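You operate a simulated robot arm through the tools that you are given. There is no shell and no other tool. Be economical: measure what you need, move in short steps, check, and stop when the job is done.

The job below is to be done with a simulated robot arm. You get a single attempt, and the scene is never put back.

## Task
Try cups 2 and 3 with the red-handled pane, then put it back.
Fine: lay it on them, open their two valves and leave them open, grip till the gauge is in the green, then release.

Only the result counts: the job must be done as asked and must still hold three seconds after the hand-in. Knocking over, shifting, dropping, spilling or breaking anything else fails it.

## Robot
A 7-joint arm with a two-finger parallel gripper on a trunk, on a base that drives. Base frame: it is fixed to the floor where the robot stands at the start and does not move with it; the origin is under the middle of the robot, x ahead of it, y to its left, z up. Readings come in mm, degrees, newtons and seconds.
With the tool pointing down near the work surface it reaches from about 200 to 740 mm from the robot's upright axis, wherever it stands. Its first joint turns from -166.0 to 166.0 degrees. Places, roughly: cup tester [500, -1100, 900]; inner left valve [400, -900, 900]; inner right valve [400, -1200, 900]; outer left valve [400, -600, 900]; outer right valve [400, -1600, 900]; small suction cup [500, -1500, 1000]; vacuum gauge [500, -1900, 1200]. Payload 1.57 kg.
Tool frame: the origin (TCP) lies between the finger pads and is the grasp point; the fingertips stand 30 mm ahead of it; z points along the fingers, y is the line along which they close. The gripper opens to 110 mm. The fingers are 24 mm wide and 12 mm thick; the gripper's body (48 by 112 mm) begins 78 mm behind the TCP.
Orientation is that of the tool frame in the base frame, as a unit quaternion [w, x, y, z]. With the fingers straight down and closing along the base's y, the tool's x points along the base's -x, its y along +y and its z along -z.

## Interface
- The arm moves only by the tool send_rows. Its argument "commands" is a list of rows, each a list of 3 entries, a list of its own where there are three numbers: the gripper command, from -1 (fully open) to 1 (shut), values between in proportion, then the shift along the tool's x, y, z in units of 30 mm (1.0 is 30 mm), then the turn, a rotation vector about the tool's x, y, z in units of 4 degrees (1.0 is 4 degrees). In form: [[gripper, [x, y, z], [ax, ay, az]], ...]. A call has 1 to 10 rows; each row shifts and turns the commanded pose from where the row before left it, along the tool's axes as they then stand. A call with a number of a shift or a turn outside -1 to 1 is refused whole. Each row takes 0.2 s and may step no farther than 50 mm and 8.6 degrees from the row before; otherwise, or with a gripper value out of range, the whole call is refused. Where a pose cannot be reached the arm comes as near as it can. A force on the tool above 40 N (or 10 N above the force at the start of the call, whichever is more), or a blocked arm, ends the call early, and 0.2 s more pass. The fingers move at their own pace (about 45 mm/s each) and stop on an object; they squeeze with about 40 N. The grip force told is the motor's: it shows also when the fingers shut on nothing. Time passes only in rows, and 0.2 s behind the last, so rows that do not move let the fingers close. The reply holds the time, the measured pose of the TCP, the force on the tool along the base axes, the opening and the grip force, in the units named above and with some noise, with the torque about the TCP (base axes, N m) and any sound that the robot's microphone picked up, and new pictures: "show" is both (left out), scene, wrist or none.
- Cameras (640 x 400 px; columns grow to the right, rows downward): "scene" is now at [4.9, 109.7, 1458.6]; the picture's right is [-0.55, -0.84, 0.00], its down [-0.64, 0.42, -0.64] and it looks along [0.53, -0.35, -0.77] (base axes); focal length 230 px, centre (320, 200). "wrist" rides on the gripper at [70, 16, -141] in the tool frame; the picture's right is [-0.23, 0.97, 0.00], its down [-0.86, -0.20, -0.48] and it looks along [-0.47, -0.11, 0.88] (tool axes); focal length 222 px, centre (320, 200). There is no depth. A picture from a camera that has moved, and an enlarged one, comes with that camera's place and axes in the base frame and with its lens.
- raise_lower(by): slides the trunk up (or, below 0, down) by that many mm; the arm and the scene camera ride with it, the base frame stays. It gives what a move gives, with no picture.
- roll_base(legs): drives the robot by 1 to 6 legs, each [ahead, turn to the left] in mm and degrees, along the robot's own axes; the way and the turn of a leg run together, so that a leg with both is an arc; at most 1500 mm and 180 degrees a leg. The arm and the cameras ride along, it lands a little off, and it stops where it bumps. It gives what a move gives, and a new picture of the scene camera.
- pan_tilt(pan, tilt): turns the head with the scene camera to pan (to the left, within 155 degrees either way) and tilt (down, from -29 to 69), counted from straight ahead of the robot. It gives what a move gives, and a new picture of the scene camera.
- inspect(camera, box): a new picture of the part [left, top, right, bottom] of that camera's present view, enlarged. The clock stands still meanwhile.
- finish_job(): hands the job in; it is judged then, once.

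Go step by step. Nothing tells you exact positions but the pictures and the camera data: compare them with the known pose of the tool, close in by small moves and look again before you grip or let go. The budget is 120 turns and 260 pictures, counting those below and the enlarged ones. Unless the task says otherwise, let go and move clear before handing in.

The tools are called after "Call:" by a JSON object that holds its "op" and its "data". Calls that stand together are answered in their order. send_rows: Moves the arm, as the interface text tells. Its arguments: {"type":"object","properties":{"commands":{"type":"array"},"show":{"type":"string","enum":["both","scene","wrist","none"]}},"required":["commands"]} The other tools are called the same way: raise_lower (by) slides the trunk up or down; roll_base (legs) drives the base; pan_tilt (pan, tilt) turns the head that bears the scene camera; inspect (camera, box) takes an enlarged picture of a part of a camera's view; finish_job () hands the job in.

At the start:

```text
time_s: 0.0
eef_pos: [372.5, -308.8, 1094.2]
ee_rot: [0.0, 0.0, 1.0, 0.0]
contact_force: [-0.3, 0.6, 0.1]
ft_torque: [-0.02, -0.01, 0.03]
opening: 109.9
grasp_force: 0.0
trunk travel left (down, up): [-400.0, 190.0]
robot x, y, heading: [1.4, 1.3, -0.5]
head pan, tilt: [-33.3, 50.2]
```

scene: 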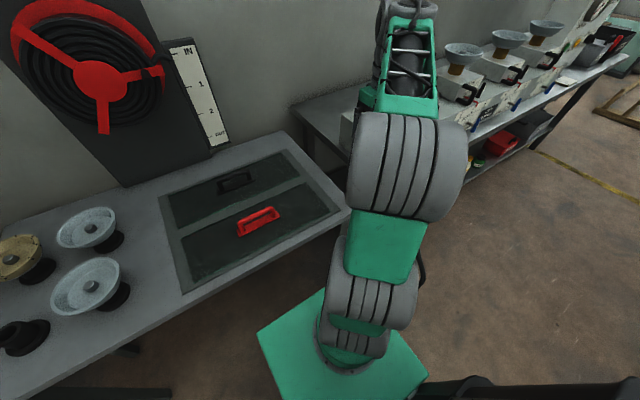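
wrist: 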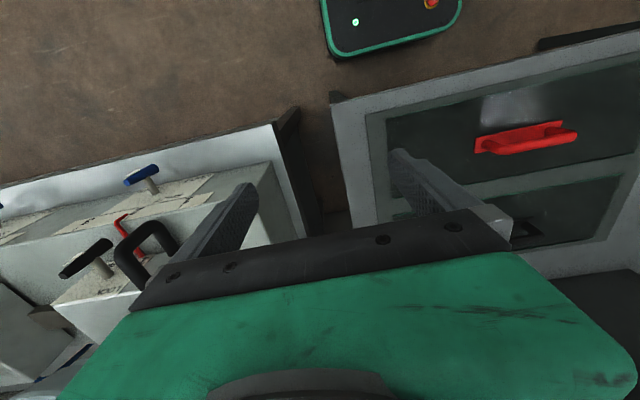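

I see two panes with handles on a table ahead and the cup tester bench to the right. First I look around with the head.

Call:
{"op": "pan_tilt", "data": {"pan": -70, "tilt": 30}}

Call:
{"op": "pan_tilt", "data": {"pan": 0, "tilt": 45}}

```text
time_s: 1.0
eef_pos: [373.2, -308.1, 1094.1]
ee_rot: [0.0, -0.001, 1.0, 0.0]
contact_force: [-0.4, 0.2, 0.2]
ft_torque: [0.01, 0.0, -0.02]
opening: 109.9
grasp_force: 0.1
trunk travel left (down, up): [-400.0, 190.0]
robot x, y, heading: [-0.4, -3.8, -0.0]
head pan, tilt: [-70.0, 30.0]
camera scene: at [-28.3, 66.9, 1488.4], right [-0.94, -0.34, 0.0], down [-0.17, 0.47, -0.87], along [0.3, -0.81, -0.5], focal length 230 px, centre (320, 200)
```

scene: 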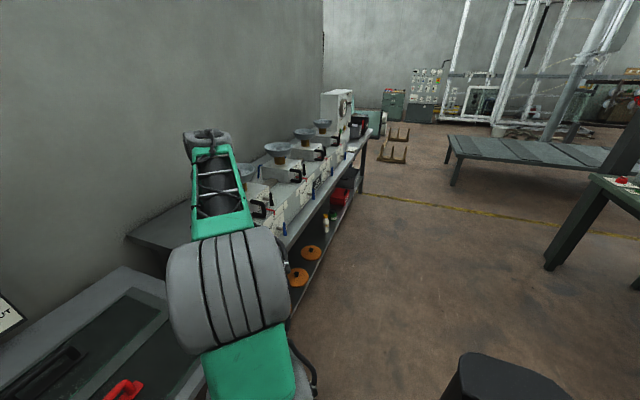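

```text
time_s: 2.4
eef_pos: [373.2, -307.4, 1093.4]
ee_rot: [0.0, 0.0, 1.0, 0.0]
contact_force: [0.6, -0.5, 0.0]
ft_torque: [-0.01, 0.0, 0.05]
opening: 109.7
grasp_force: 0.1
trunk travel left (down, up): [-400.0, 190.0]
robot x, y, heading: [2.7, -2.1, 0.1]
head pan, tilt: [0.0, 45.0]
camera scene: at [22.0, 151.8, 1465.8], right [0.0, -1.0, 0.0], down [-0.71, 0.0, -0.71], along [0.71, 0.0, -0.71], focal length 230 px, centre (320, 200)
```

scene: 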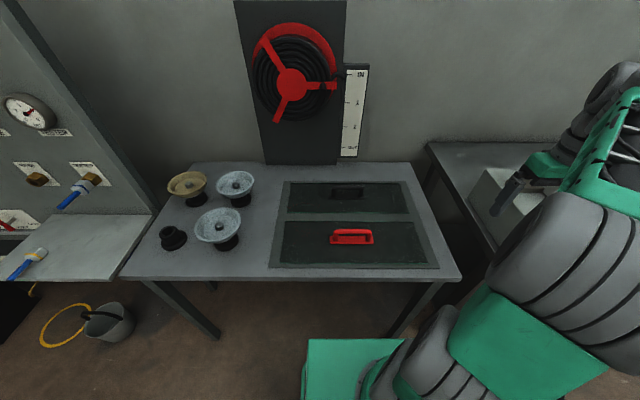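

The pane table is straight ahead, with another panel to the left. I look left and then zoom in on details.

Call:
{"op": "pan_tilt", "data": {"pan": 60, "tilt": 35}}

Call:
{"op": "pan_tilt", "data": {"pan": 130, "tilt": 30}}

```text
time_s: 3.7
eef_pos: [371.9, -307.8, 1094.3]
ee_rot: [0.0, 0.0, 1.0, 0.001]
contact_force: [0.2, -0.2, 0.8]
ft_torque: [-0.03, -0.02, 0.03]
opening: 110.2
grasp_force: 0.1
trunk travel left (down, up): [-400.0, 190.0]
robot x, y, heading: [0.2, 0.2, -0.1]
head pan, tilt: [60.0, 35.0]
camera scene: at [-15.2, 228.1, 1480.6], right [0.87, -0.5, 0.0], down [-0.29, -0.5, -0.82], along [0.41, 0.71, -0.57], focal length 230 px, centre (320, 200)
```

scene: 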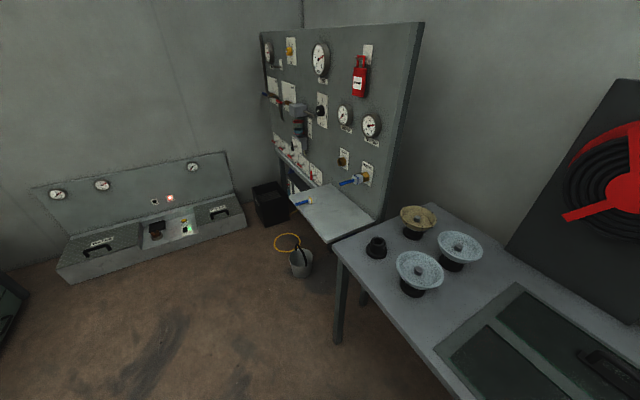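

```text
time_s: 5.2
eef_pos: [372.0, -307.6, 1093.7]
ee_rot: [-0.001, 0.0, 1.0, 0.0]
contact_force: [-1.0, 0.4, 0.6]
ft_torque: [0.02, 0.01, 0.03]
opening: 109.9
grasp_force: 0.0
trunk travel left (down, up): [-400.0, 190.0]
robot x, y, heading: [0.7, -4.0, 0.0]
head pan, tilt: [130.0, 30.0]
camera scene: at [-117.4, 221.2, 1488.4], right [0.77, 0.64, 0.0], down [0.32, -0.38, -0.87], along [-0.56, 0.66, -0.5], focal length 230 px, centre (320, 200)
```

scene: 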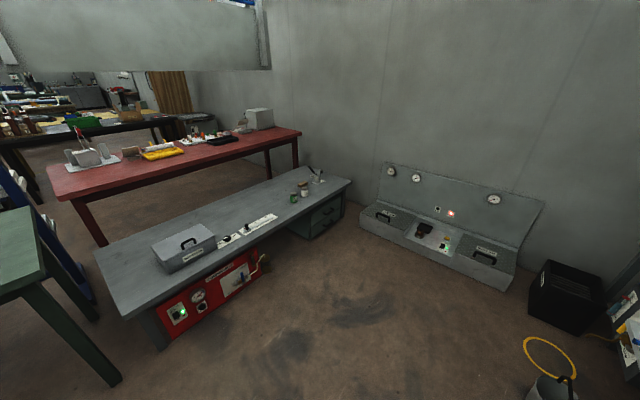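

Next I study the tester bench in enlarged views.

Call:
{"op": "pan_tilt", "data": {"pan": -75, "tilt": 25}}

Call:
{"op": "inspect", "data": {"camera": "scene", "box": [200, 60, 440, 210]}}

Call:
{"op": "inspect", "data": {"camera": "wrist", "box": [0, 100, 320, 400]}}

```text
time_s: 8.1
eef_pos: [372.5, -308.4, 1093.4]
ee_rot: [0.0, 0.0, 1.0, 0.001]
contact_force: [-0.5, 0.5, -0.3]
ft_torque: [-0.02, -0.01, -0.01]
opening: 110.2
grasp_force: 0.2
trunk travel left (down, up): [-400.0, 190.0]
robot x, y, heading: [0.5, -2.2, -0.1]
head pan, tilt: [-75.0, 25.0]
camera scene: at [-35.4, 62.9, 1496.4], right [-0.97, -0.26, 0.0], down [-0.11, 0.41, -0.91], along [0.23, -0.88, -0.42], focal length 230 px, centre (320, 200)
```

scene: 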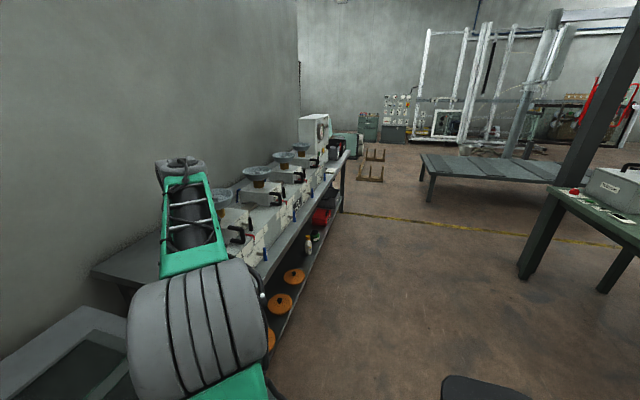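

```text
2.67 times, centred on (320, 135) of scene
camera zoom: at [-35.4, 62.9, 1496.4], right [-0.97, -0.26, 0.0], down [-0.11, 0.41, -0.91], along [0.23, -0.88, -0.42], focal length 613 px, centre (320, 373)
```

zoom: 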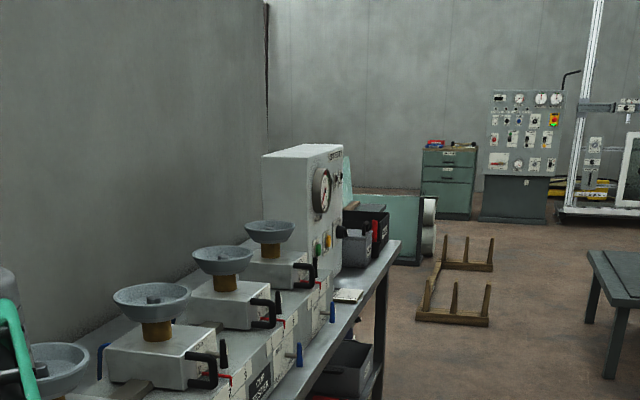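

```text
1.33 times, centred on (160, 250) of wrist
camera zoom: at [301.7, -291.5, 1235.4], right [0.23, 0.97, 0.0], down [0.86, -0.2, 0.48], along [0.47, -0.11, -0.88], focal length 296 px, centre (533, 133)
```

zoom: 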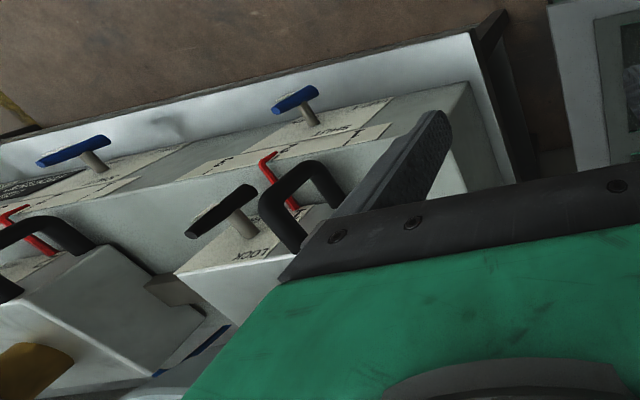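

The tester has four cups, each on a box with a handle, a lock lever and a valve. I raise the trunk and drive along the bench for a closer look.

Call:
{"op": "raise_lower", "data": {"by": 150}}

Call:
{"op": "roll_base", "data": {"legs": [[0, -90], [1050, 0], [0, 90]]}}

Call:
{"op": "pan_tilt", "data": {"pan": 0, "tilt": 50}}

```text
time_s: 9.9
eef_pos: [372.7, -307.9, 1242.7]
ee_rot: [-0.001, 0.0, 1.0, 0.0]
contact_force: [0.7, -0.1, 0.3]
ft_torque: [0.0, 0.0, 0.01]
opening: 109.9
grasp_force: 0.0
trunk travel left (down, up): [-550.0, 40.0]
robot x, y, heading: [-1.7, -0.5, 0.0]
head pan, tilt: [-75.0, 25.0]
```

```text
time_s: 22.8
eef_pos: [349.6, -1357.8, 1242.7]
ee_rot: [0.0, 0.021, 1.0, 0.001]
contact_force: [0.1, 0.3, 0.2]
ft_torque: [0.0, 0.05, 0.0]
opening: 110.1
grasp_force: 0.0
trunk travel left (down, up): [-550.0, 40.0]
robot x, y, heading: [-9.8, -1036.9, -2.4]
head pan, tilt: [-75.0, 25.0]
camera scene: at [-42.6, -971.8, 1646.4], right [-0.98, -0.22, 0.0], down [-0.09, 0.41, -0.91], along [0.2, -0.88, -0.42], focal length 230 px, centre (320, 200)
```

scene: 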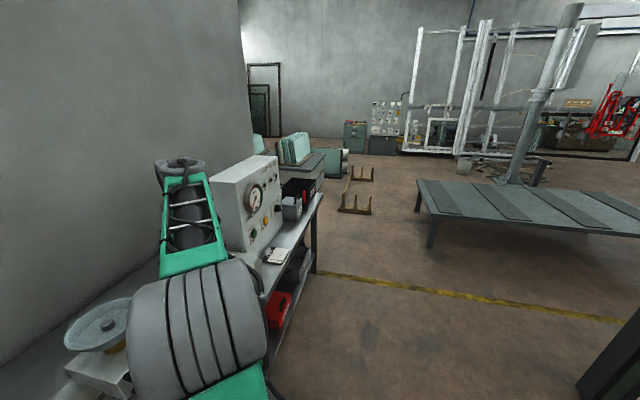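

```text
time_s: 24.3
eef_pos: [349.4, -1359.3, 1244.8]
ee_rot: [0.0, 0.021, 1.0, -0.001]
contact_force: [0.7, 0.9, -0.5]
ft_torque: [0.02, -0.01, -0.03]
opening: 110.1
grasp_force: 0.0
trunk travel left (down, up): [-550.0, 40.0]
robot x, y, heading: [-7.7, -1036.1, -2.6]
head pan, tilt: [0.0, 50.0]
camera scene: at [14.1, -885.2, 1608.9], right [-0.04, -1.0, 0.0], down [-0.77, 0.03, -0.64], along [0.64, -0.03, -0.77], focal length 230 px, centre (320, 200)
```

scene: 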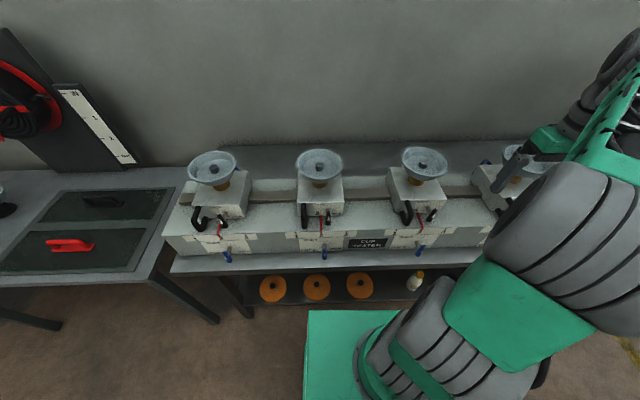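

Call:
{"op": "inspect", "data": {"camera": "scene", "box": [160, 140, 340, 270]}}

Call:
{"op": "inspect", "data": {"camera": "scene", "box": [290, 140, 470, 270]}}

Call:
{"op": "inspect", "data": {"camera": "wrist", "box": [0, 0, 640, 400]}}

```text
3.08 times, centred on (250, 205) of scene
camera zoom: at [14.1, -885.2, 1608.9], right [-0.04, -1.0, 0.0], down [-0.77, 0.03, -0.64], along [0.64, -0.03, -0.77], focal length 707 px, centre (535, 185)
```

zoom: 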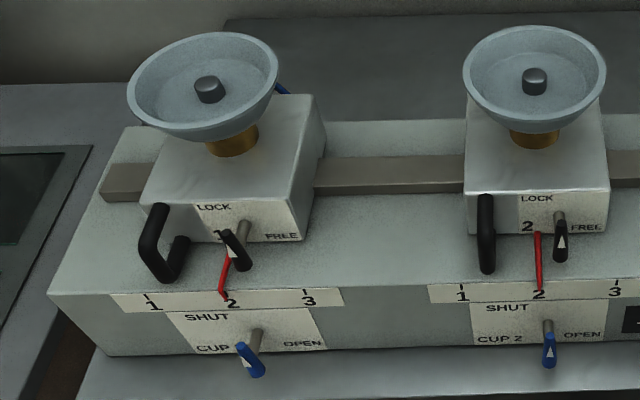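

```text
3.08 times, centred on (380, 205) of scene
camera zoom: at [14.1, -885.2, 1608.9], right [-0.04, -1.0, 0.0], down [-0.77, 0.03, -0.64], along [0.64, -0.03, -0.77], focal length 707 px, centre (135, 185)
```

zoom: 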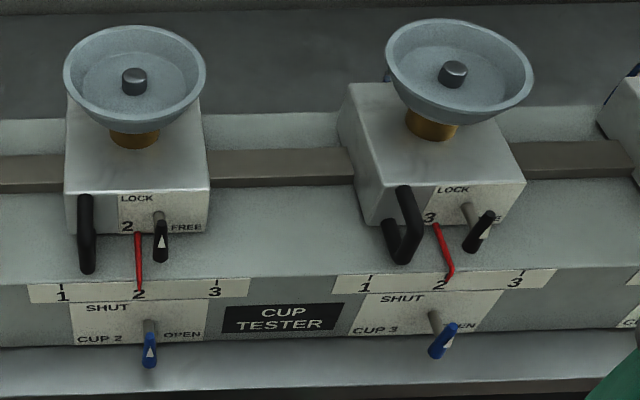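

```text
1.00 times, centred on (320, 200) of wrist (not enlarged: the box is as wide or as high as the picture)
camera zoom: at [279.7, -1339.8, 1385.4], right [0.27, 0.96, 0.0], down [0.85, -0.23, 0.48], along [0.46, -0.13, -0.88], focal length 222 px, centre (320, 200)
```

zoom: 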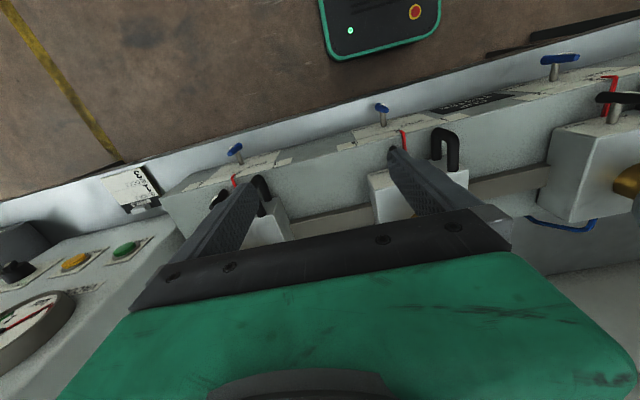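

The cups sit on carriages and a card lies by the gauge stand. I read those next.

Call:
{"op": "pan_tilt", "data": {"pan": -42, "tilt": 30}}

Call:
{"op": "pan_tilt", "data": {"pan": -65, "tilt": 35}}

Call:
{"op": "inspect", "data": {"camera": "wrist", "box": [0, 160, 190, 360]}}

```text
time_s: 25.4
eef_pos: [349.3, -1358.9, 1243.5]
ee_rot: [0.0, 0.021, 1.0, 0.0]
contact_force: [0.1, 0.2, -0.8]
ft_torque: [-0.02, 0.01, 0.02]
opening: 110.1
grasp_force: 0.1
trunk travel left (down, up): [-550.0, 40.0]
robot x, y, heading: [-11.6, -1038.2, -2.1]
head pan, tilt: [-42.0, 30.0]
camera scene: at [1.9, -945.2, 1638.4], right [-0.7, -0.72, 0.0], down [-0.36, 0.35, -0.87], along [0.62, -0.6, -0.5], focal length 230 px, centre (320, 200)
```

scene: 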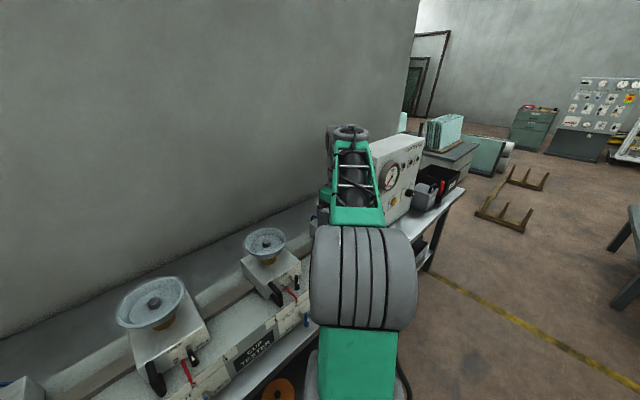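

```text
time_s: 26.3
eef_pos: [348.9, -1358.4, 1242.9]
ee_rot: [0.0, 0.021, 1.0, -0.001]
contact_force: [0.7, -0.8, -0.5]
ft_torque: [-0.03, -0.02, 0.0]
opening: 110.1
grasp_force: 0.2
trunk travel left (down, up): [-550.0, 40.0]
robot x, y, heading: [-13.0, -1045.0, -2.5]
head pan, tilt: [-65.0, 35.0]
camera scene: at [-28.9, -963.3, 1630.6], right [-0.92, -0.39, 0.0], down [-0.22, 0.53, -0.82], along [0.32, -0.76, -0.57], focal length 230 px, centre (320, 200)
```

scene: 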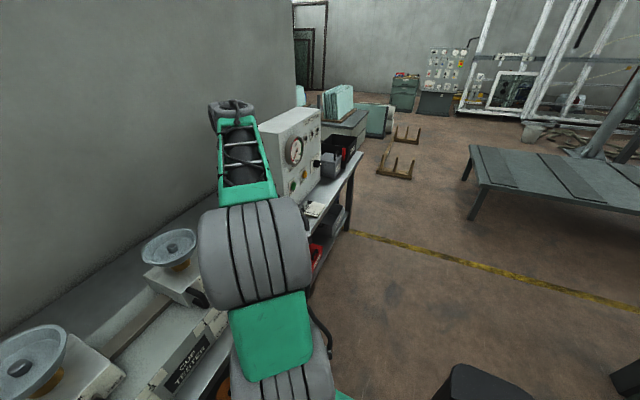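

```text
2.00 times, centred on (95, 260) of wrist
camera zoom: at [279.7, -1339.8, 1385.4], right [0.27, 0.96, 0.0], down [0.85, -0.23, 0.48], along [0.46, -0.13, -0.88], focal length 444 px, centre (770, 80)
```

zoom: 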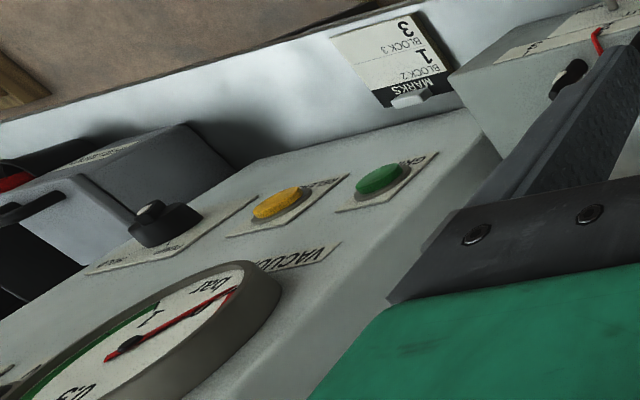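

The card reads "MARKS: BLOCK 2 … 1, BLOCK 3 … 3". I zoom in on it and on the panel.

Call:
{"op": "inspect", "data": {"camera": "wrist", "box": [95, 155, 165, 215]}}

Call:
{"op": "inspect", "data": {"camera": "wrist", "box": [0, 225, 150, 345]}}

Call:
{"op": "inspect", "data": {"camera": "scene", "box": [260, 100, 350, 220]}}

```text
6.67 times, centred on (130, 185) of wrist
camera zoom: at [279.7, -1339.8, 1385.4], right [0.27, 0.96, 0.0], down [0.85, -0.23, 0.48], along [0.46, -0.13, -0.88], focal length 1481 px, centre (1587, 300)
```

zoom: 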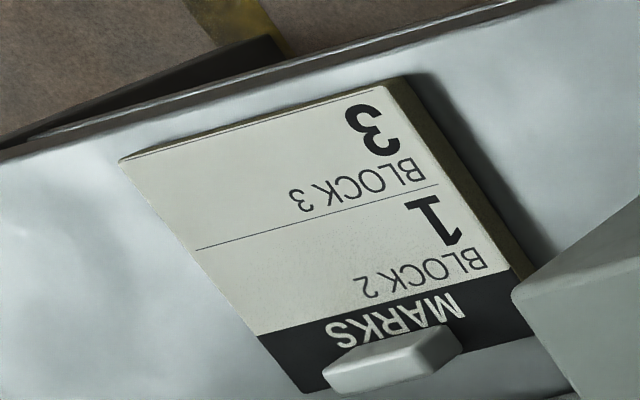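

```text
3.33 times, centred on (75, 285) of wrist
camera zoom: at [279.7, -1339.8, 1385.4], right [0.27, 0.96, 0.0], down [0.85, -0.23, 0.48], along [0.46, -0.13, -0.88], focal length 740 px, centre (1137, -83)
```

zoom: 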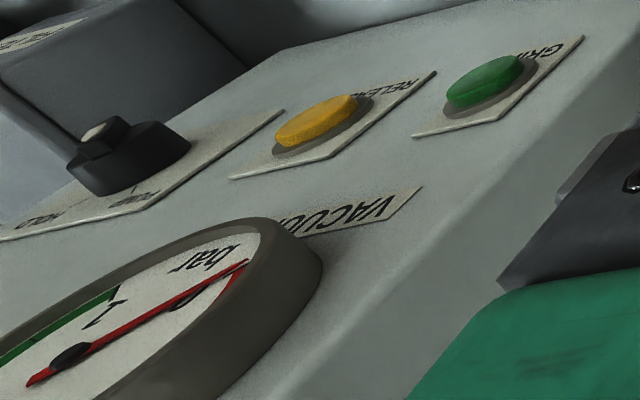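

```text
3.33 times, centred on (305, 160) of scene
camera zoom: at [-28.9, -963.3, 1630.6], right [-0.92, -0.39, 0.0], down [-0.22, 0.53, -0.82], along [0.32, -0.76, -0.57], focal length 766 px, centre (370, 333)
```

zoom: 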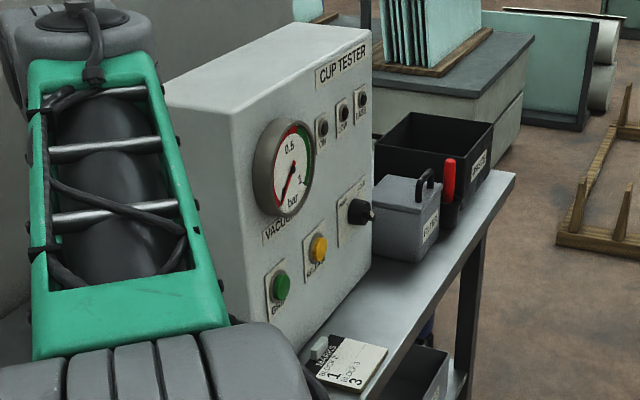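

Card: block 2 goes to mark 1, block 3 to mark 3, presumably to suit the pane. I drive further along with the arm trailing away from the bench to read the whole panel.

Call:
{"op": "roll_base", "data": {"legs": [[0, -88], [600, 0]]}}

Call:
{"op": "pan_tilt", "data": {"pan": 75, "tilt": 40}}

Call:
{"op": "inspect", "data": {"camera": "scene", "box": [200, 80, 440, 240]}}

```text
time_s: 33.3
eef_pos: [-312.8, -2000.8, 1243.3]
ee_rot: [0.001, 0.705, 0.709, 0.0]
contact_force: [-0.6, -0.2, -0.8]
ft_torque: [-0.03, 0.03, 0.0]
opening: 110.0
grasp_force: 0.0
trunk travel left (down, up): [-550.0, 40.0]
robot x, y, heading: [-12.8, -1626.5, -89.8]
head pan, tilt: [-65.0, 35.0]
camera scene: at [66.0, -1602.9, 1630.6], right [-0.43, 0.9, 0.0], down [0.52, 0.25, -0.82], along [-0.74, -0.35, -0.57], focal length 230 px, centre (320, 200)
```

scene: 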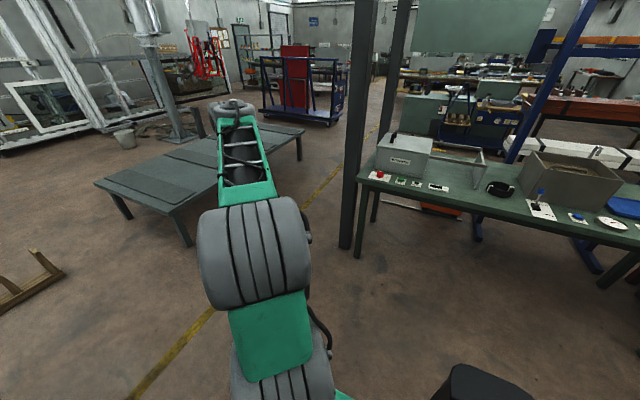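

```text
time_s: 35.6
eef_pos: [-313.2, -1999.4, 1243.1]
ee_rot: [0.0, 0.705, 0.709, 0.0]
contact_force: [0.0, 0.1, 0.1]
ft_torque: [0.01, 0.02, 0.01]
opening: 110.1
grasp_force: 0.0
trunk travel left (down, up): [-550.0, 40.0]
robot x, y, heading: [-10.9, -1624.6, -89.8]
head pan, tilt: [75.0, 40.0]
camera scene: at [227.9, -1586.4, 1623.1], right [-0.25, -0.97, 0.0], down [-0.62, 0.16, -0.77], along [0.74, -0.19, -0.64], focal length 230 px, centre (320, 200)
```

scene: 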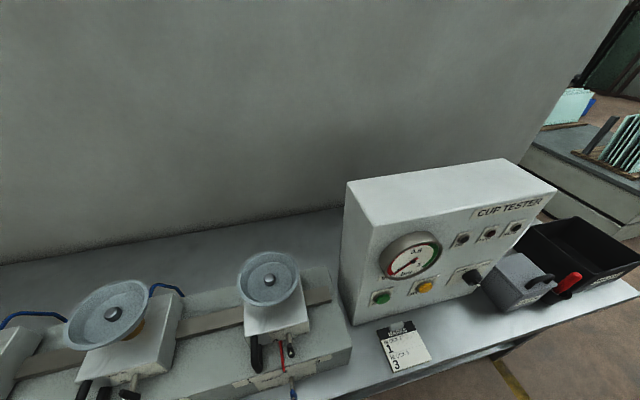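

```text
2.50 times, centred on (320, 160) of scene
camera zoom: at [227.9, -1586.4, 1623.1], right [-0.25, -0.97, 0.0], down [-0.62, 0.16, -0.77], along [0.74, -0.19, -0.64], focal length 574 px, centre (320, 300)
```

zoom: 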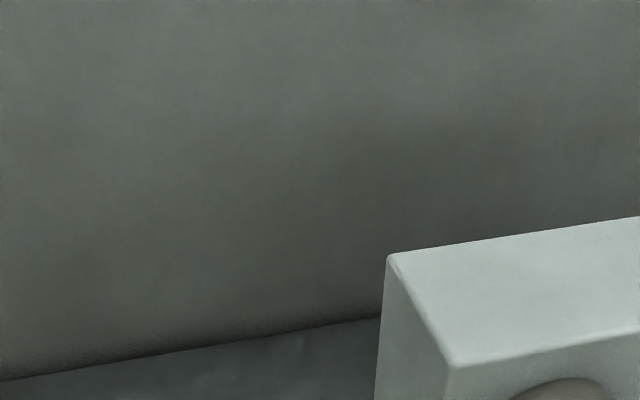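

Call:
{"op": "inspect", "data": {"camera": "scene", "box": [355, 200, 535, 315]}}

Call:
{"op": "inspect", "data": {"camera": "scene", "box": [370, 310, 440, 380]}}

Call:
{"op": "inspect", "data": {"camera": "scene", "box": [60, 250, 340, 400]}}

```text
3.48 times, centred on (445, 258) of scene
camera zoom: at [227.9, -1586.4, 1623.1], right [-0.25, -0.97, 0.0], down [-0.62, 0.16, -0.77], along [0.74, -0.19, -0.64], focal length 799 px, centre (-115, 0)
```

zoom: 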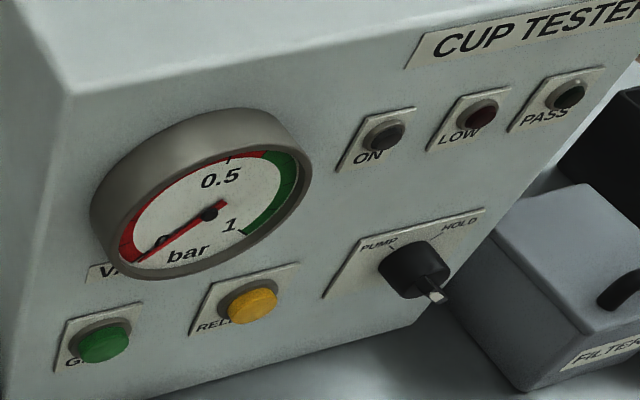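

```text
5.71 times, centred on (405, 345) of scene
camera zoom: at [227.9, -1586.4, 1623.1], right [-0.25, -0.97, 0.0], down [-0.62, 0.16, -0.77], along [0.74, -0.19, -0.64], focal length 1313 px, centre (-166, -629)
```

zoom: 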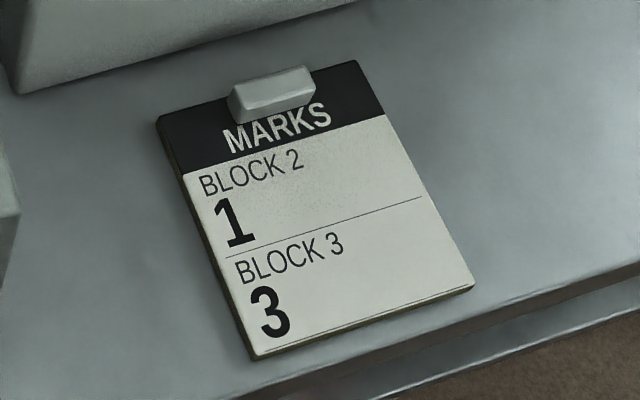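

```text
2.29 times, centred on (200, 325) of scene
camera zoom: at [227.9, -1586.4, 1623.1], right [-0.25, -0.97, 0.0], down [-0.62, 0.16, -0.77], along [0.74, -0.19, -0.64], focal length 525 px, centre (594, -86)
```

zoom: 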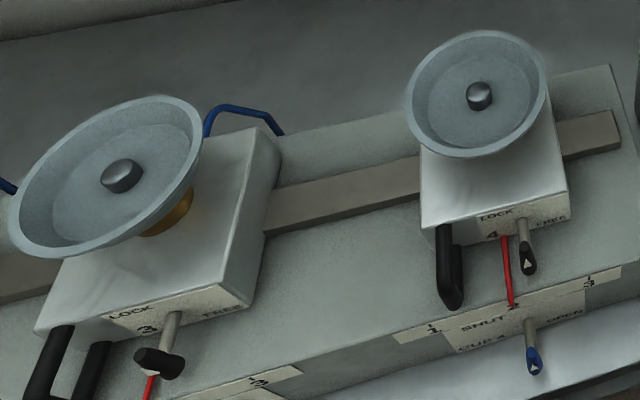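

The panel has GRIP (green), RELEASE (yellow) and a PUMP/HOLD knob, and the card sets block 2 at mark 1 and block 3 at mark 3. I drive back to face cups 2 and 3 and measure closely.

Call:
{"op": "roll_base", "data": {"legs": [[-500, 0], [0, 90]]}}

Call:
{"op": "pan_tilt", "data": {"pan": 0, "tilt": 55}}

```text
time_s: 42.4
eef_pos: [364.3, -1424.5, 1242.9]
ee_rot: [0.0, -0.004, 1.0, 0.0]
contact_force: [0.7, 0.2, -0.1]
ft_torque: [0.02, 0.0, 0.03]
opening: 110.1
grasp_force: 0.0
trunk travel left (down, up): [-550.0, 40.0]
robot x, y, heading: [-15.4, -1118.7, 0.4]
head pan, tilt: [75.0, 40.0]
camera scene: at [-50.4, -886.6, 1623.0], right [0.97, -0.25, 0.0], down [-0.16, -0.62, -0.77], along [0.19, 0.74, -0.64], focal length 230 px, centre (320, 200)
```

scene: 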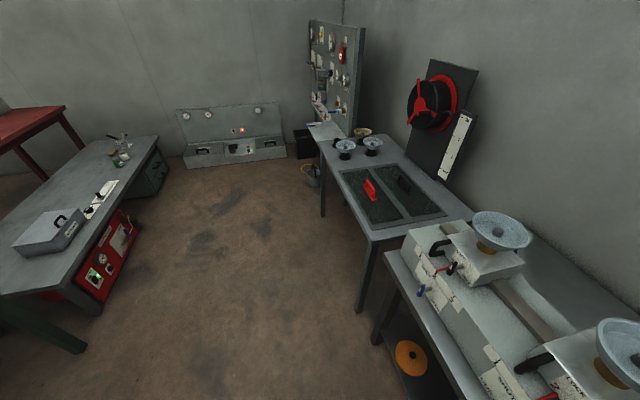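

```text
time_s: 43.8
eef_pos: [364.1, -1424.7, 1243.6]
ee_rot: [0.0, -0.004, 1.0, 0.0]
contact_force: [-0.7, 0.0, 0.5]
ft_torque: [-0.03, -0.01, -0.02]
opening: 110.0
grasp_force: 0.0
trunk travel left (down, up): [-550.0, 40.0]
robot x, y, heading: [-8.9, -1120.1, 0.2]
head pan, tilt: [0.0, 55.0]
camera scene: at [0.5, -968.3, 1602.4], right [0.01, -1.0, 0.0], down [-0.82, -0.01, -0.57], along [0.57, 0.01, -0.82], focal length 230 px, centre (320, 200)
```

scene: 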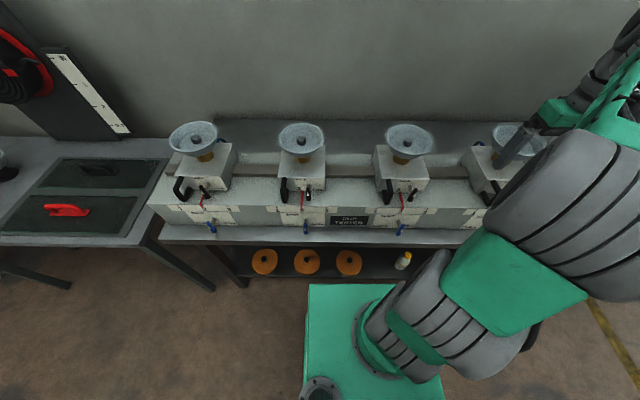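

I move the hand over toward block 3 so the wrist camera sees its lock lever and valve.

Call:
{"op": "send_rows", "data": {"commands": [[-1, [0.6, 0.9, 0], [0, 0, 0]], [-1, [0.6, 0.9, 0], [0, 0, 0]], [-1, [0.6, 0.9, 0], [0, 0, 0]], [-1, [0.6, 0.9, 0.4], [0, 0, 0]], [-1, [0.6, 0.9, 0.4], [0, 0, 0]], [-1, [0, 0.9, 0.4], [0, 0, 0]], [-1, [0, 0.9, 0.4], [0, 0, 0]]], "show": "wrist"}}

Call:
{"op": "inspect", "data": {"camera": "scene", "box": [270, 110, 450, 240]}}

```text
time_s: 45.6
eef_pos: [263.1, -1263.7, 1173.7]
ee_rot: [-0.036, 0.048, 0.998, 0.024]
contact_force: [-0.4, 0.7, 0.8]
ft_torque: [0.04, 0.01, 0.03]
opening: 109.9
grasp_force: 0.0
trunk travel left (down, up): [-550.0, 40.0]
robot x, y, heading: [-8.6, -1123.2, 0.6]
head pan, tilt: [0.0, 55.0]
stopped in row 7: the arm was blocked; the commanded pose is now the measured one
camera wrist: at [205.1, -1247.7, 1320.9], right [0.32, 0.95, 0.03], down [0.86, -0.3, 0.4], along [0.39, -0.11, -0.91], focal length 222 px, centre (320, 200)
```

wrist: 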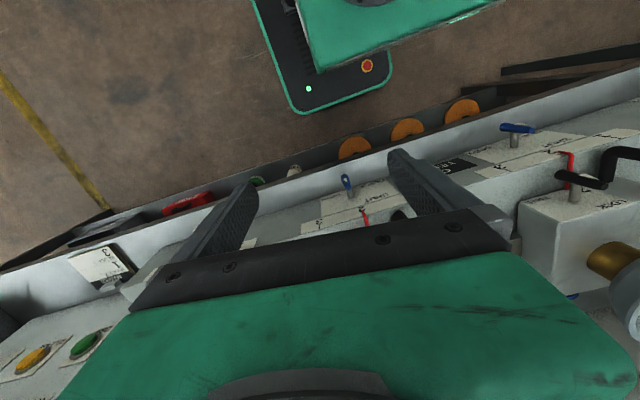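

```text
3.08 times, centred on (360, 175) of scene
camera zoom: at [0.6, -968.5, 1602.4], right [0.01, -1.0, 0.0], down [-0.82, -0.01, -0.57], along [0.57, 0.01, -0.82], focal length 707 px, centre (197, 277)
```

zoom: 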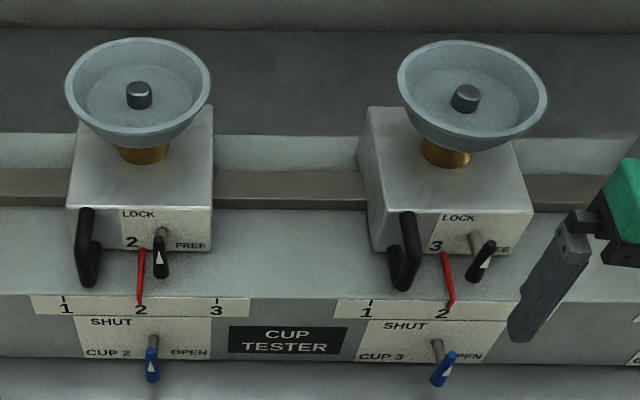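

The arm was blocked close to the body. Triangulating puts valve 2 near (364,-910,909), valve 3 near (368,-1238,900), and the lock levers near x 428, z 1021. I back the base off 170 mm, extend the hand and turn the tool to point forward.

Call:
{"op": "roll_base", "data": {"legs": [[-170, 0]]}}

Call:
{"op": "send_rows", "data": {"commands": [[-1, [-1, 0, 0], [0.69, 0, -0.7]], [-1, [-1, 0, 0], [0, 0, -0.7]], [-1, [-1, 0, 0], [0, -1, 0]], [-1, [-1, 0.5, 0], [0, -1, 0]], [-1, [-1, 0.5, 0], [0, -1, 0]], [-1, [-0.5, 0.5, 0], [0, -1, 0]], [-1, [0, 0.5, 0], [0, -1, 0]], [-1, [0, 0.5, 0], [0, -1, 0]], [-1, [0, 0, 0], [0, -1, 0]], [-1, [0, 0, 0], [0, -1, 0]]], "show": "none"}}

```text
time_s: 47.1
eef_pos: [91.2, -1266.0, 1168.3]
ee_rot: [-0.042, 0.052, 0.997, 0.029]
contact_force: [0.1, 0.1, -0.6]
ft_torque: [-0.01, -0.04, 0.02]
opening: 110.0
grasp_force: 0.0
trunk travel left (down, up): [-550.0, 40.0]
robot x, y, heading: [-179.8, -1124.9, 0.2]
head pan, tilt: [0.0, 55.0]
camera scene: at [-169.9, -969.5, 1602.4], right [0.0, -1.0, 0.0], down [-0.82, 0.0, -0.57], along [0.57, 0.0, -0.82], focal length 230 px, centre (320, 200)
```

scene: 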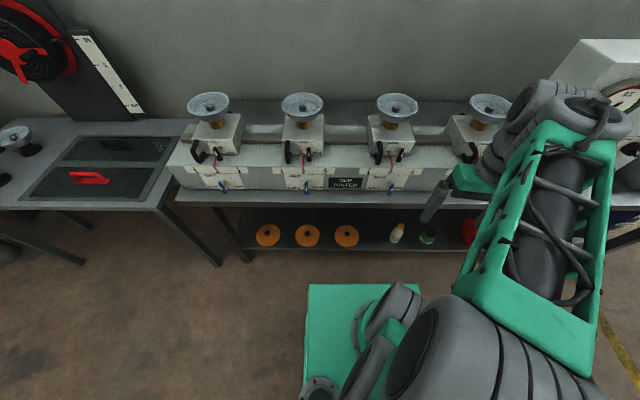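

```text
time_s: 47.6
eef_pos: [133.9, -1294.5, 1244.1]
ee_rot: [0.016, 0.051, 0.998, -0.033]
contact_force: [0.7, -0.5, 0.1]
ft_torque: [0.02, -0.01, -0.02]
opening: 109.9
grasp_force: 0.2
trunk travel left (down, up): [-550.0, 40.0]
robot x, y, heading: [-184.7, -1121.3, 0.3]
head pan, tilt: [0.0, 55.0]
stopped in row 2: the arm was blocked; the commanded pose is now the measured one
```

The arm is folded near a limit. I extend it straight forward without turning.

Call:
{"op": "send_rows", "data": {"commands": [[-1, [-0.7, -0.5, 0], [0, 0, 0]], [-1, [-0.7, -0.5, 0], [0, 0, 0]], [-1, [-0.7, -0.5, 0], [0, 0, 0]], [-1, [-0.7, -0.5, 0], [0, 0, 0]]], "show": "scene"}}

```text
time_s: 48.6
eef_pos: [214.7, -1359.0, 1245.2]
ee_rot: [0.013, 0.048, 0.998, -0.031]
contact_force: [0.0, -0.4, 0.1]
ft_torque: [0.04, 0.03, 0.0]
opening: 110.1
grasp_force: 0.1
trunk travel left (down, up): [-550.0, 40.0]
robot x, y, heading: [-180.7, -1122.5, 0.4]
head pan, tilt: [0.0, 55.0]
camera scene: at [-168.4, -970.0, 1602.4], right [0.0, -1.0, 0.0], down [-0.82, 0.0, -0.57], along [0.57, 0.0, -0.82], focal length 230 px, centre (320, 200)
```

scene: 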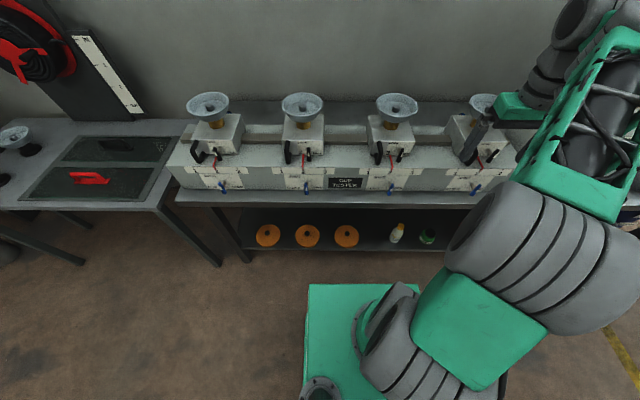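

Call:
{"op": "send_rows", "data": {"commands": [[-1, [-0.7, 0, 0], [-0.3, 0, -0.4]], [-1, [-0.7, 0, 0], [-0.3, 0, -0.4]], [-1, [-0.7, 0, 0], [-0.3, 0, -0.5]], [-1, [-0.7, 0, 0], [0, -1, 0]], [-1, [-0.5, 0, 0.2], [0, -1, 0]], [-1, [-0.5, 0, 0.2], [0, -1, 0]], [-1, [0, 0, 0], [0, -1, 0]], [-1, [0, 0, 0], [0, -1, 0]], [-1, [0, 0, 0], [0, -1, 0]], [-1, [0, 0, 0], [0, -1, 0]]], "show": "none"}}

Call:
{"op": "send_rows", "data": {"commands": [[-1, [0, 0, 0], [0, -1, 0]], [-1, [0, 0, 0], [0, -1, 0]], [-1, [0, 0, 0], [0, -1, 0]], [-1, [0, 0, 0], [0, -1, 0]], [-1, [0, 0, 0], [0, -1, 0]], [-1, [0, 0, 0], [0, -1, 0]], [-1, [0, 0, 0], [0, -1, 0]], [-1, [0, 0, 0], [0, -1, 0]]], "show": "both"}}

```text
time_s: 50.8
eef_pos: [321.8, -1363.0, 1237.4]
ee_rot: [0.255, 0.001, 0.967, -0.002]
contact_force: [-0.1, 0.3, 0.2]
ft_torque: [0.0, -0.01, 0.0]
opening: 109.9
grasp_force: 0.1
out of reach, approached as far as the arm can: row 3
trunk travel left (down, up): [-550.0, 40.0]
robot x, y, heading: [-180.2, -1124.7, 0.3]
head pan, tilt: [0.0, 55.0]
```

```text
time_s: 52.6
eef_pos: [322.1, -1363.8, 1237.0]
ee_rot: [0.512, 0.001, 0.859, -0.001]
contact_force: [0.3, 0.0, -0.9]
ft_torque: [0.0, 0.0, 0.02]
opening: 110.0
grasp_force: 0.1
trunk travel left (down, up): [-550.0, 40.0]
robot x, y, heading: [-180.8, -1123.4, 0.4]
head pan, tilt: [0.0, 55.0]
camera scene: at [-168.9, -969.6, 1602.4], right [0.0, -1.0, 0.0], down [-0.82, 0.0, -0.57], along [0.57, 0.0, -0.82], focal length 230 px, centre (320, 200)
camera wrist: at [163.7, -1347.0, 1244.4], right [0.11, 0.97, 0.2], down [-0.01, -0.2, 0.98], along [0.99, -0.11, -0.01], focal length 222 px, centre (320, 200)
```

scene: 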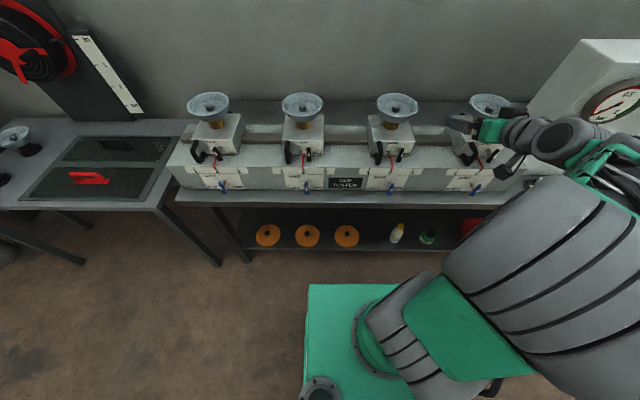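
wrist: 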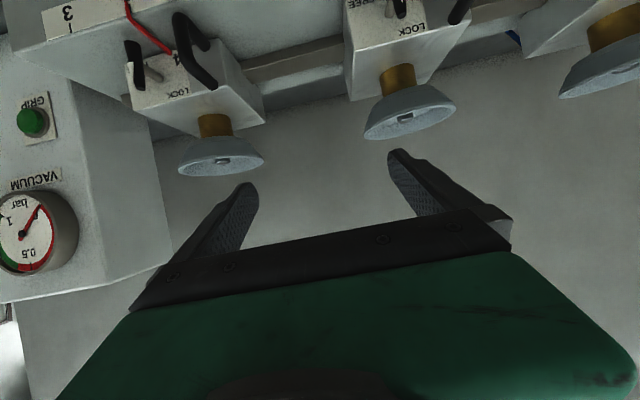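

Call:
{"op": "send_rows", "data": {"commands": [[-1, [0, 0.54, 0], [0, -1, 0]], [-1, [0, 0.54, 0], [0, -1, 0]], [-1, [0, 0.54, 0], [0, -1, 0]], [-1, [0, 0.54, 0], [0, -1, 0]], [-1, [0, 0.54, 0], [0, -1, 0]], [-1, [0, 0.54, 0], [0, -1, 0]], [-1, [0, 0.54, 0], [0, -0.8, 0]], [-1, [1, 0, 0], [0, 0, 0]], [-1, [1, 0, 0], [0, 0, 0]], [-1, [1, 0, 0], [0, 0, 0]]], "show": "both"}}

```text
time_s: 54.8
eef_pos: [320.6, -1250.4, 1148.2]
ee_rot: [0.699, 0.001, 0.715, -0.002]
contact_force: [-0.3, 0.5, 0.5]
ft_torque: [0.02, -0.01, 0.0]
opening: 110.0
grasp_force: 0.1
trunk travel left (down, up): [-550.0, 40.0]
robot x, y, heading: [-182.7, -1124.6, 0.1]
head pan, tilt: [0.0, 55.0]
camera scene: at [-168.8, -969.6, 1602.4], right [0.0, -1.0, 0.0], down [-0.82, 0.0, -0.57], along [0.57, 0.0, -0.82], focal length 230 px, centre (320, 200)
camera wrist: at [176.2, -1233.4, 1081.4], right [0.01, 0.97, 0.23], down [-0.46, -0.2, 0.87], along [0.89, -0.11, 0.45], focal length 222 px, centre (320, 200)
```

scene: 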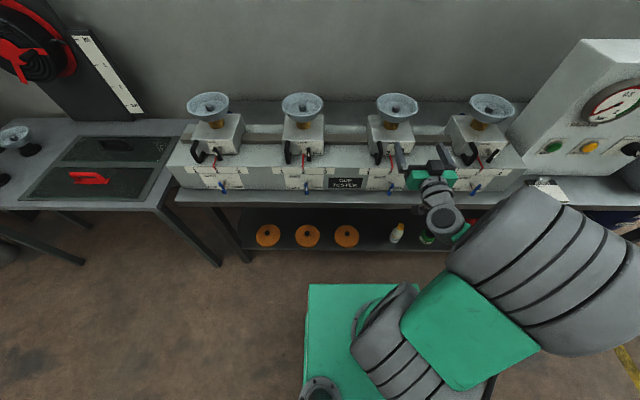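
wrist: 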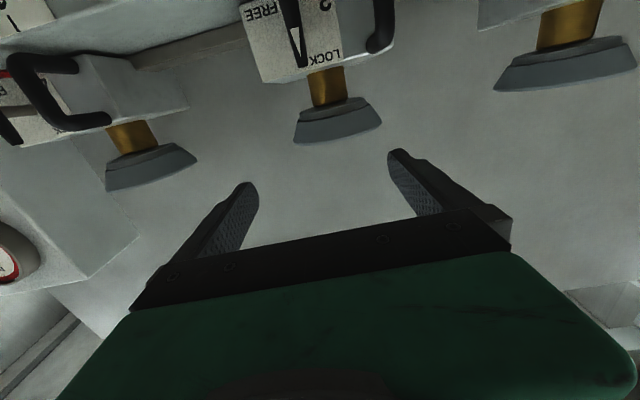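

Call:
{"op": "send_rows", "data": {"commands": [[-1, [1, 0, 0], [0, 0, 0]], [-1, [1, 0, 0], [0, 0, 0]], [-1, [1, 0, 0], [0, 0, 0]], [-1, [0.9, 0, 0], [0, -0.3, 0]]], "show": "both"}}

Call:
{"op": "inspect", "data": {"camera": "wrist", "box": [200, 40, 440, 190]}}

Call:
{"op": "inspect", "data": {"camera": "scene", "box": [330, 80, 470, 220]}}

```text
time_s: 55.8
eef_pos: [317.5, -1250.3, 1028.6]
ee_rot: [0.707, 0.0, 0.708, -0.002]
contact_force: [0.1, -0.4, 0.6]
ft_torque: [-0.02, 0.01, 0.02]
opening: 110.2
grasp_force: 0.1
trunk travel left (down, up): [-550.0, 40.0]
robot x, y, heading: [-178.3, -1121.2, 0.4]
head pan, tilt: [0.0, 55.0]
camera scene: at [-168.8, -969.7, 1602.4], right [0.0, -1.0, 0.0], down [-0.82, 0.0, -0.57], along [0.57, 0.0, -0.82], focal length 230 px, centre (320, 200)
camera wrist: at [175.5, -1234.0, 960.2], right [0.0, 0.97, 0.23], down [-0.48, -0.2, 0.86], along [0.88, -0.11, 0.47], focal length 222 px, centre (320, 200)
```

scene: 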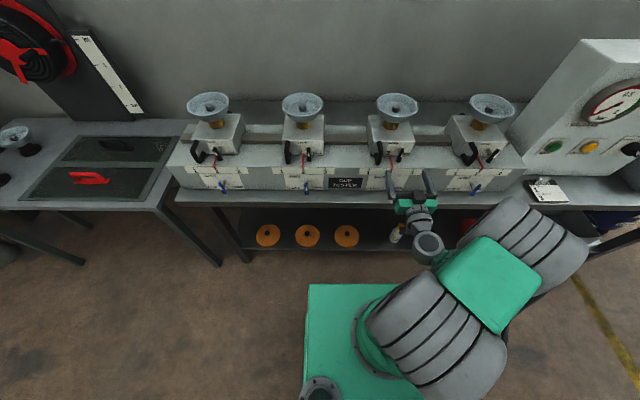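
wrist: 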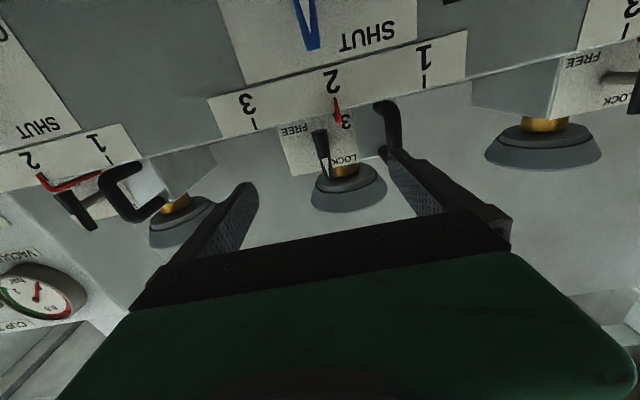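

```text
2.67 times, centred on (320, 115) of wrist
camera zoom: at [175.5, -1234.0, 960.2], right [0.0, 0.97, 0.23], down [-0.48, -0.2, 0.86], along [0.88, -0.11, 0.47], focal length 592 px, centre (320, 427)
```

zoom: 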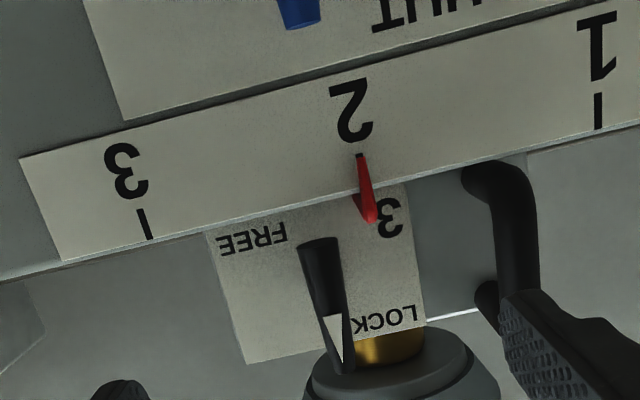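

```text
2.86 times, centred on (400, 150) of scene
camera zoom: at [-168.8, -969.7, 1602.4], right [0.0, -1.0, 0.0], down [-0.82, 0.0, -0.57], along [0.57, 0.0, -0.82], focal length 656 px, centre (91, 343)
```

zoom: 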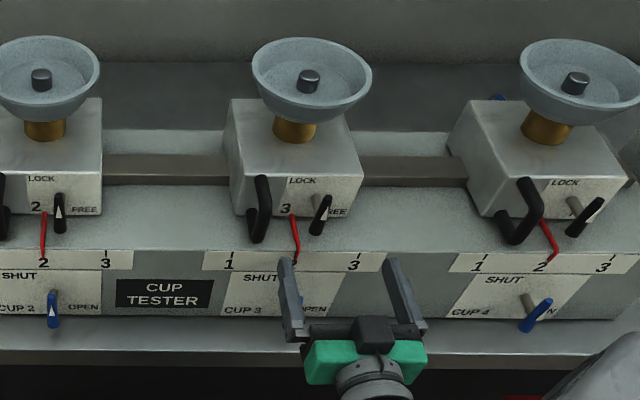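

Call:
{"op": "inspect", "data": {"camera": "wrist", "box": [20, 130, 180, 250]}}

Call:
{"op": "inspect", "data": {"camera": "wrist", "box": [540, 30, 640, 120]}}

```text
3.33 times, centred on (100, 190) of wrist
camera zoom: at [175.5, -1234.0, 960.2], right [0.0, 0.97, 0.23], down [-0.48, -0.2, 0.86], along [0.88, -0.11, 0.47], focal length 740 px, centre (1053, 233)
```

zoom: 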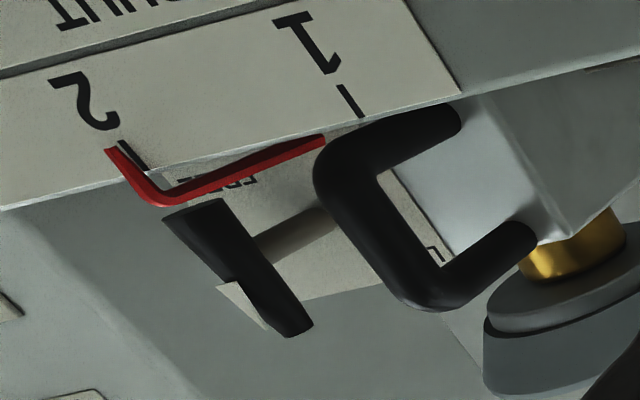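

```text
4.44 times, centred on (590, 75) of wrist
camera zoom: at [175.5, -1234.0, 960.2], right [0.0, 0.97, 0.23], down [-0.48, -0.2, 0.86], along [0.88, -0.11, 0.47], focal length 987 px, centre (-880, 756)
```

zoom: 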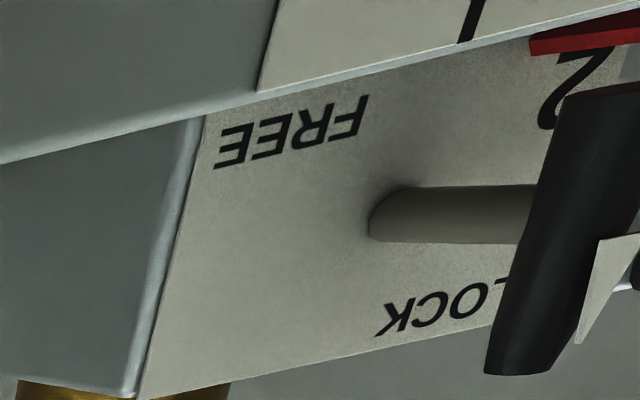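

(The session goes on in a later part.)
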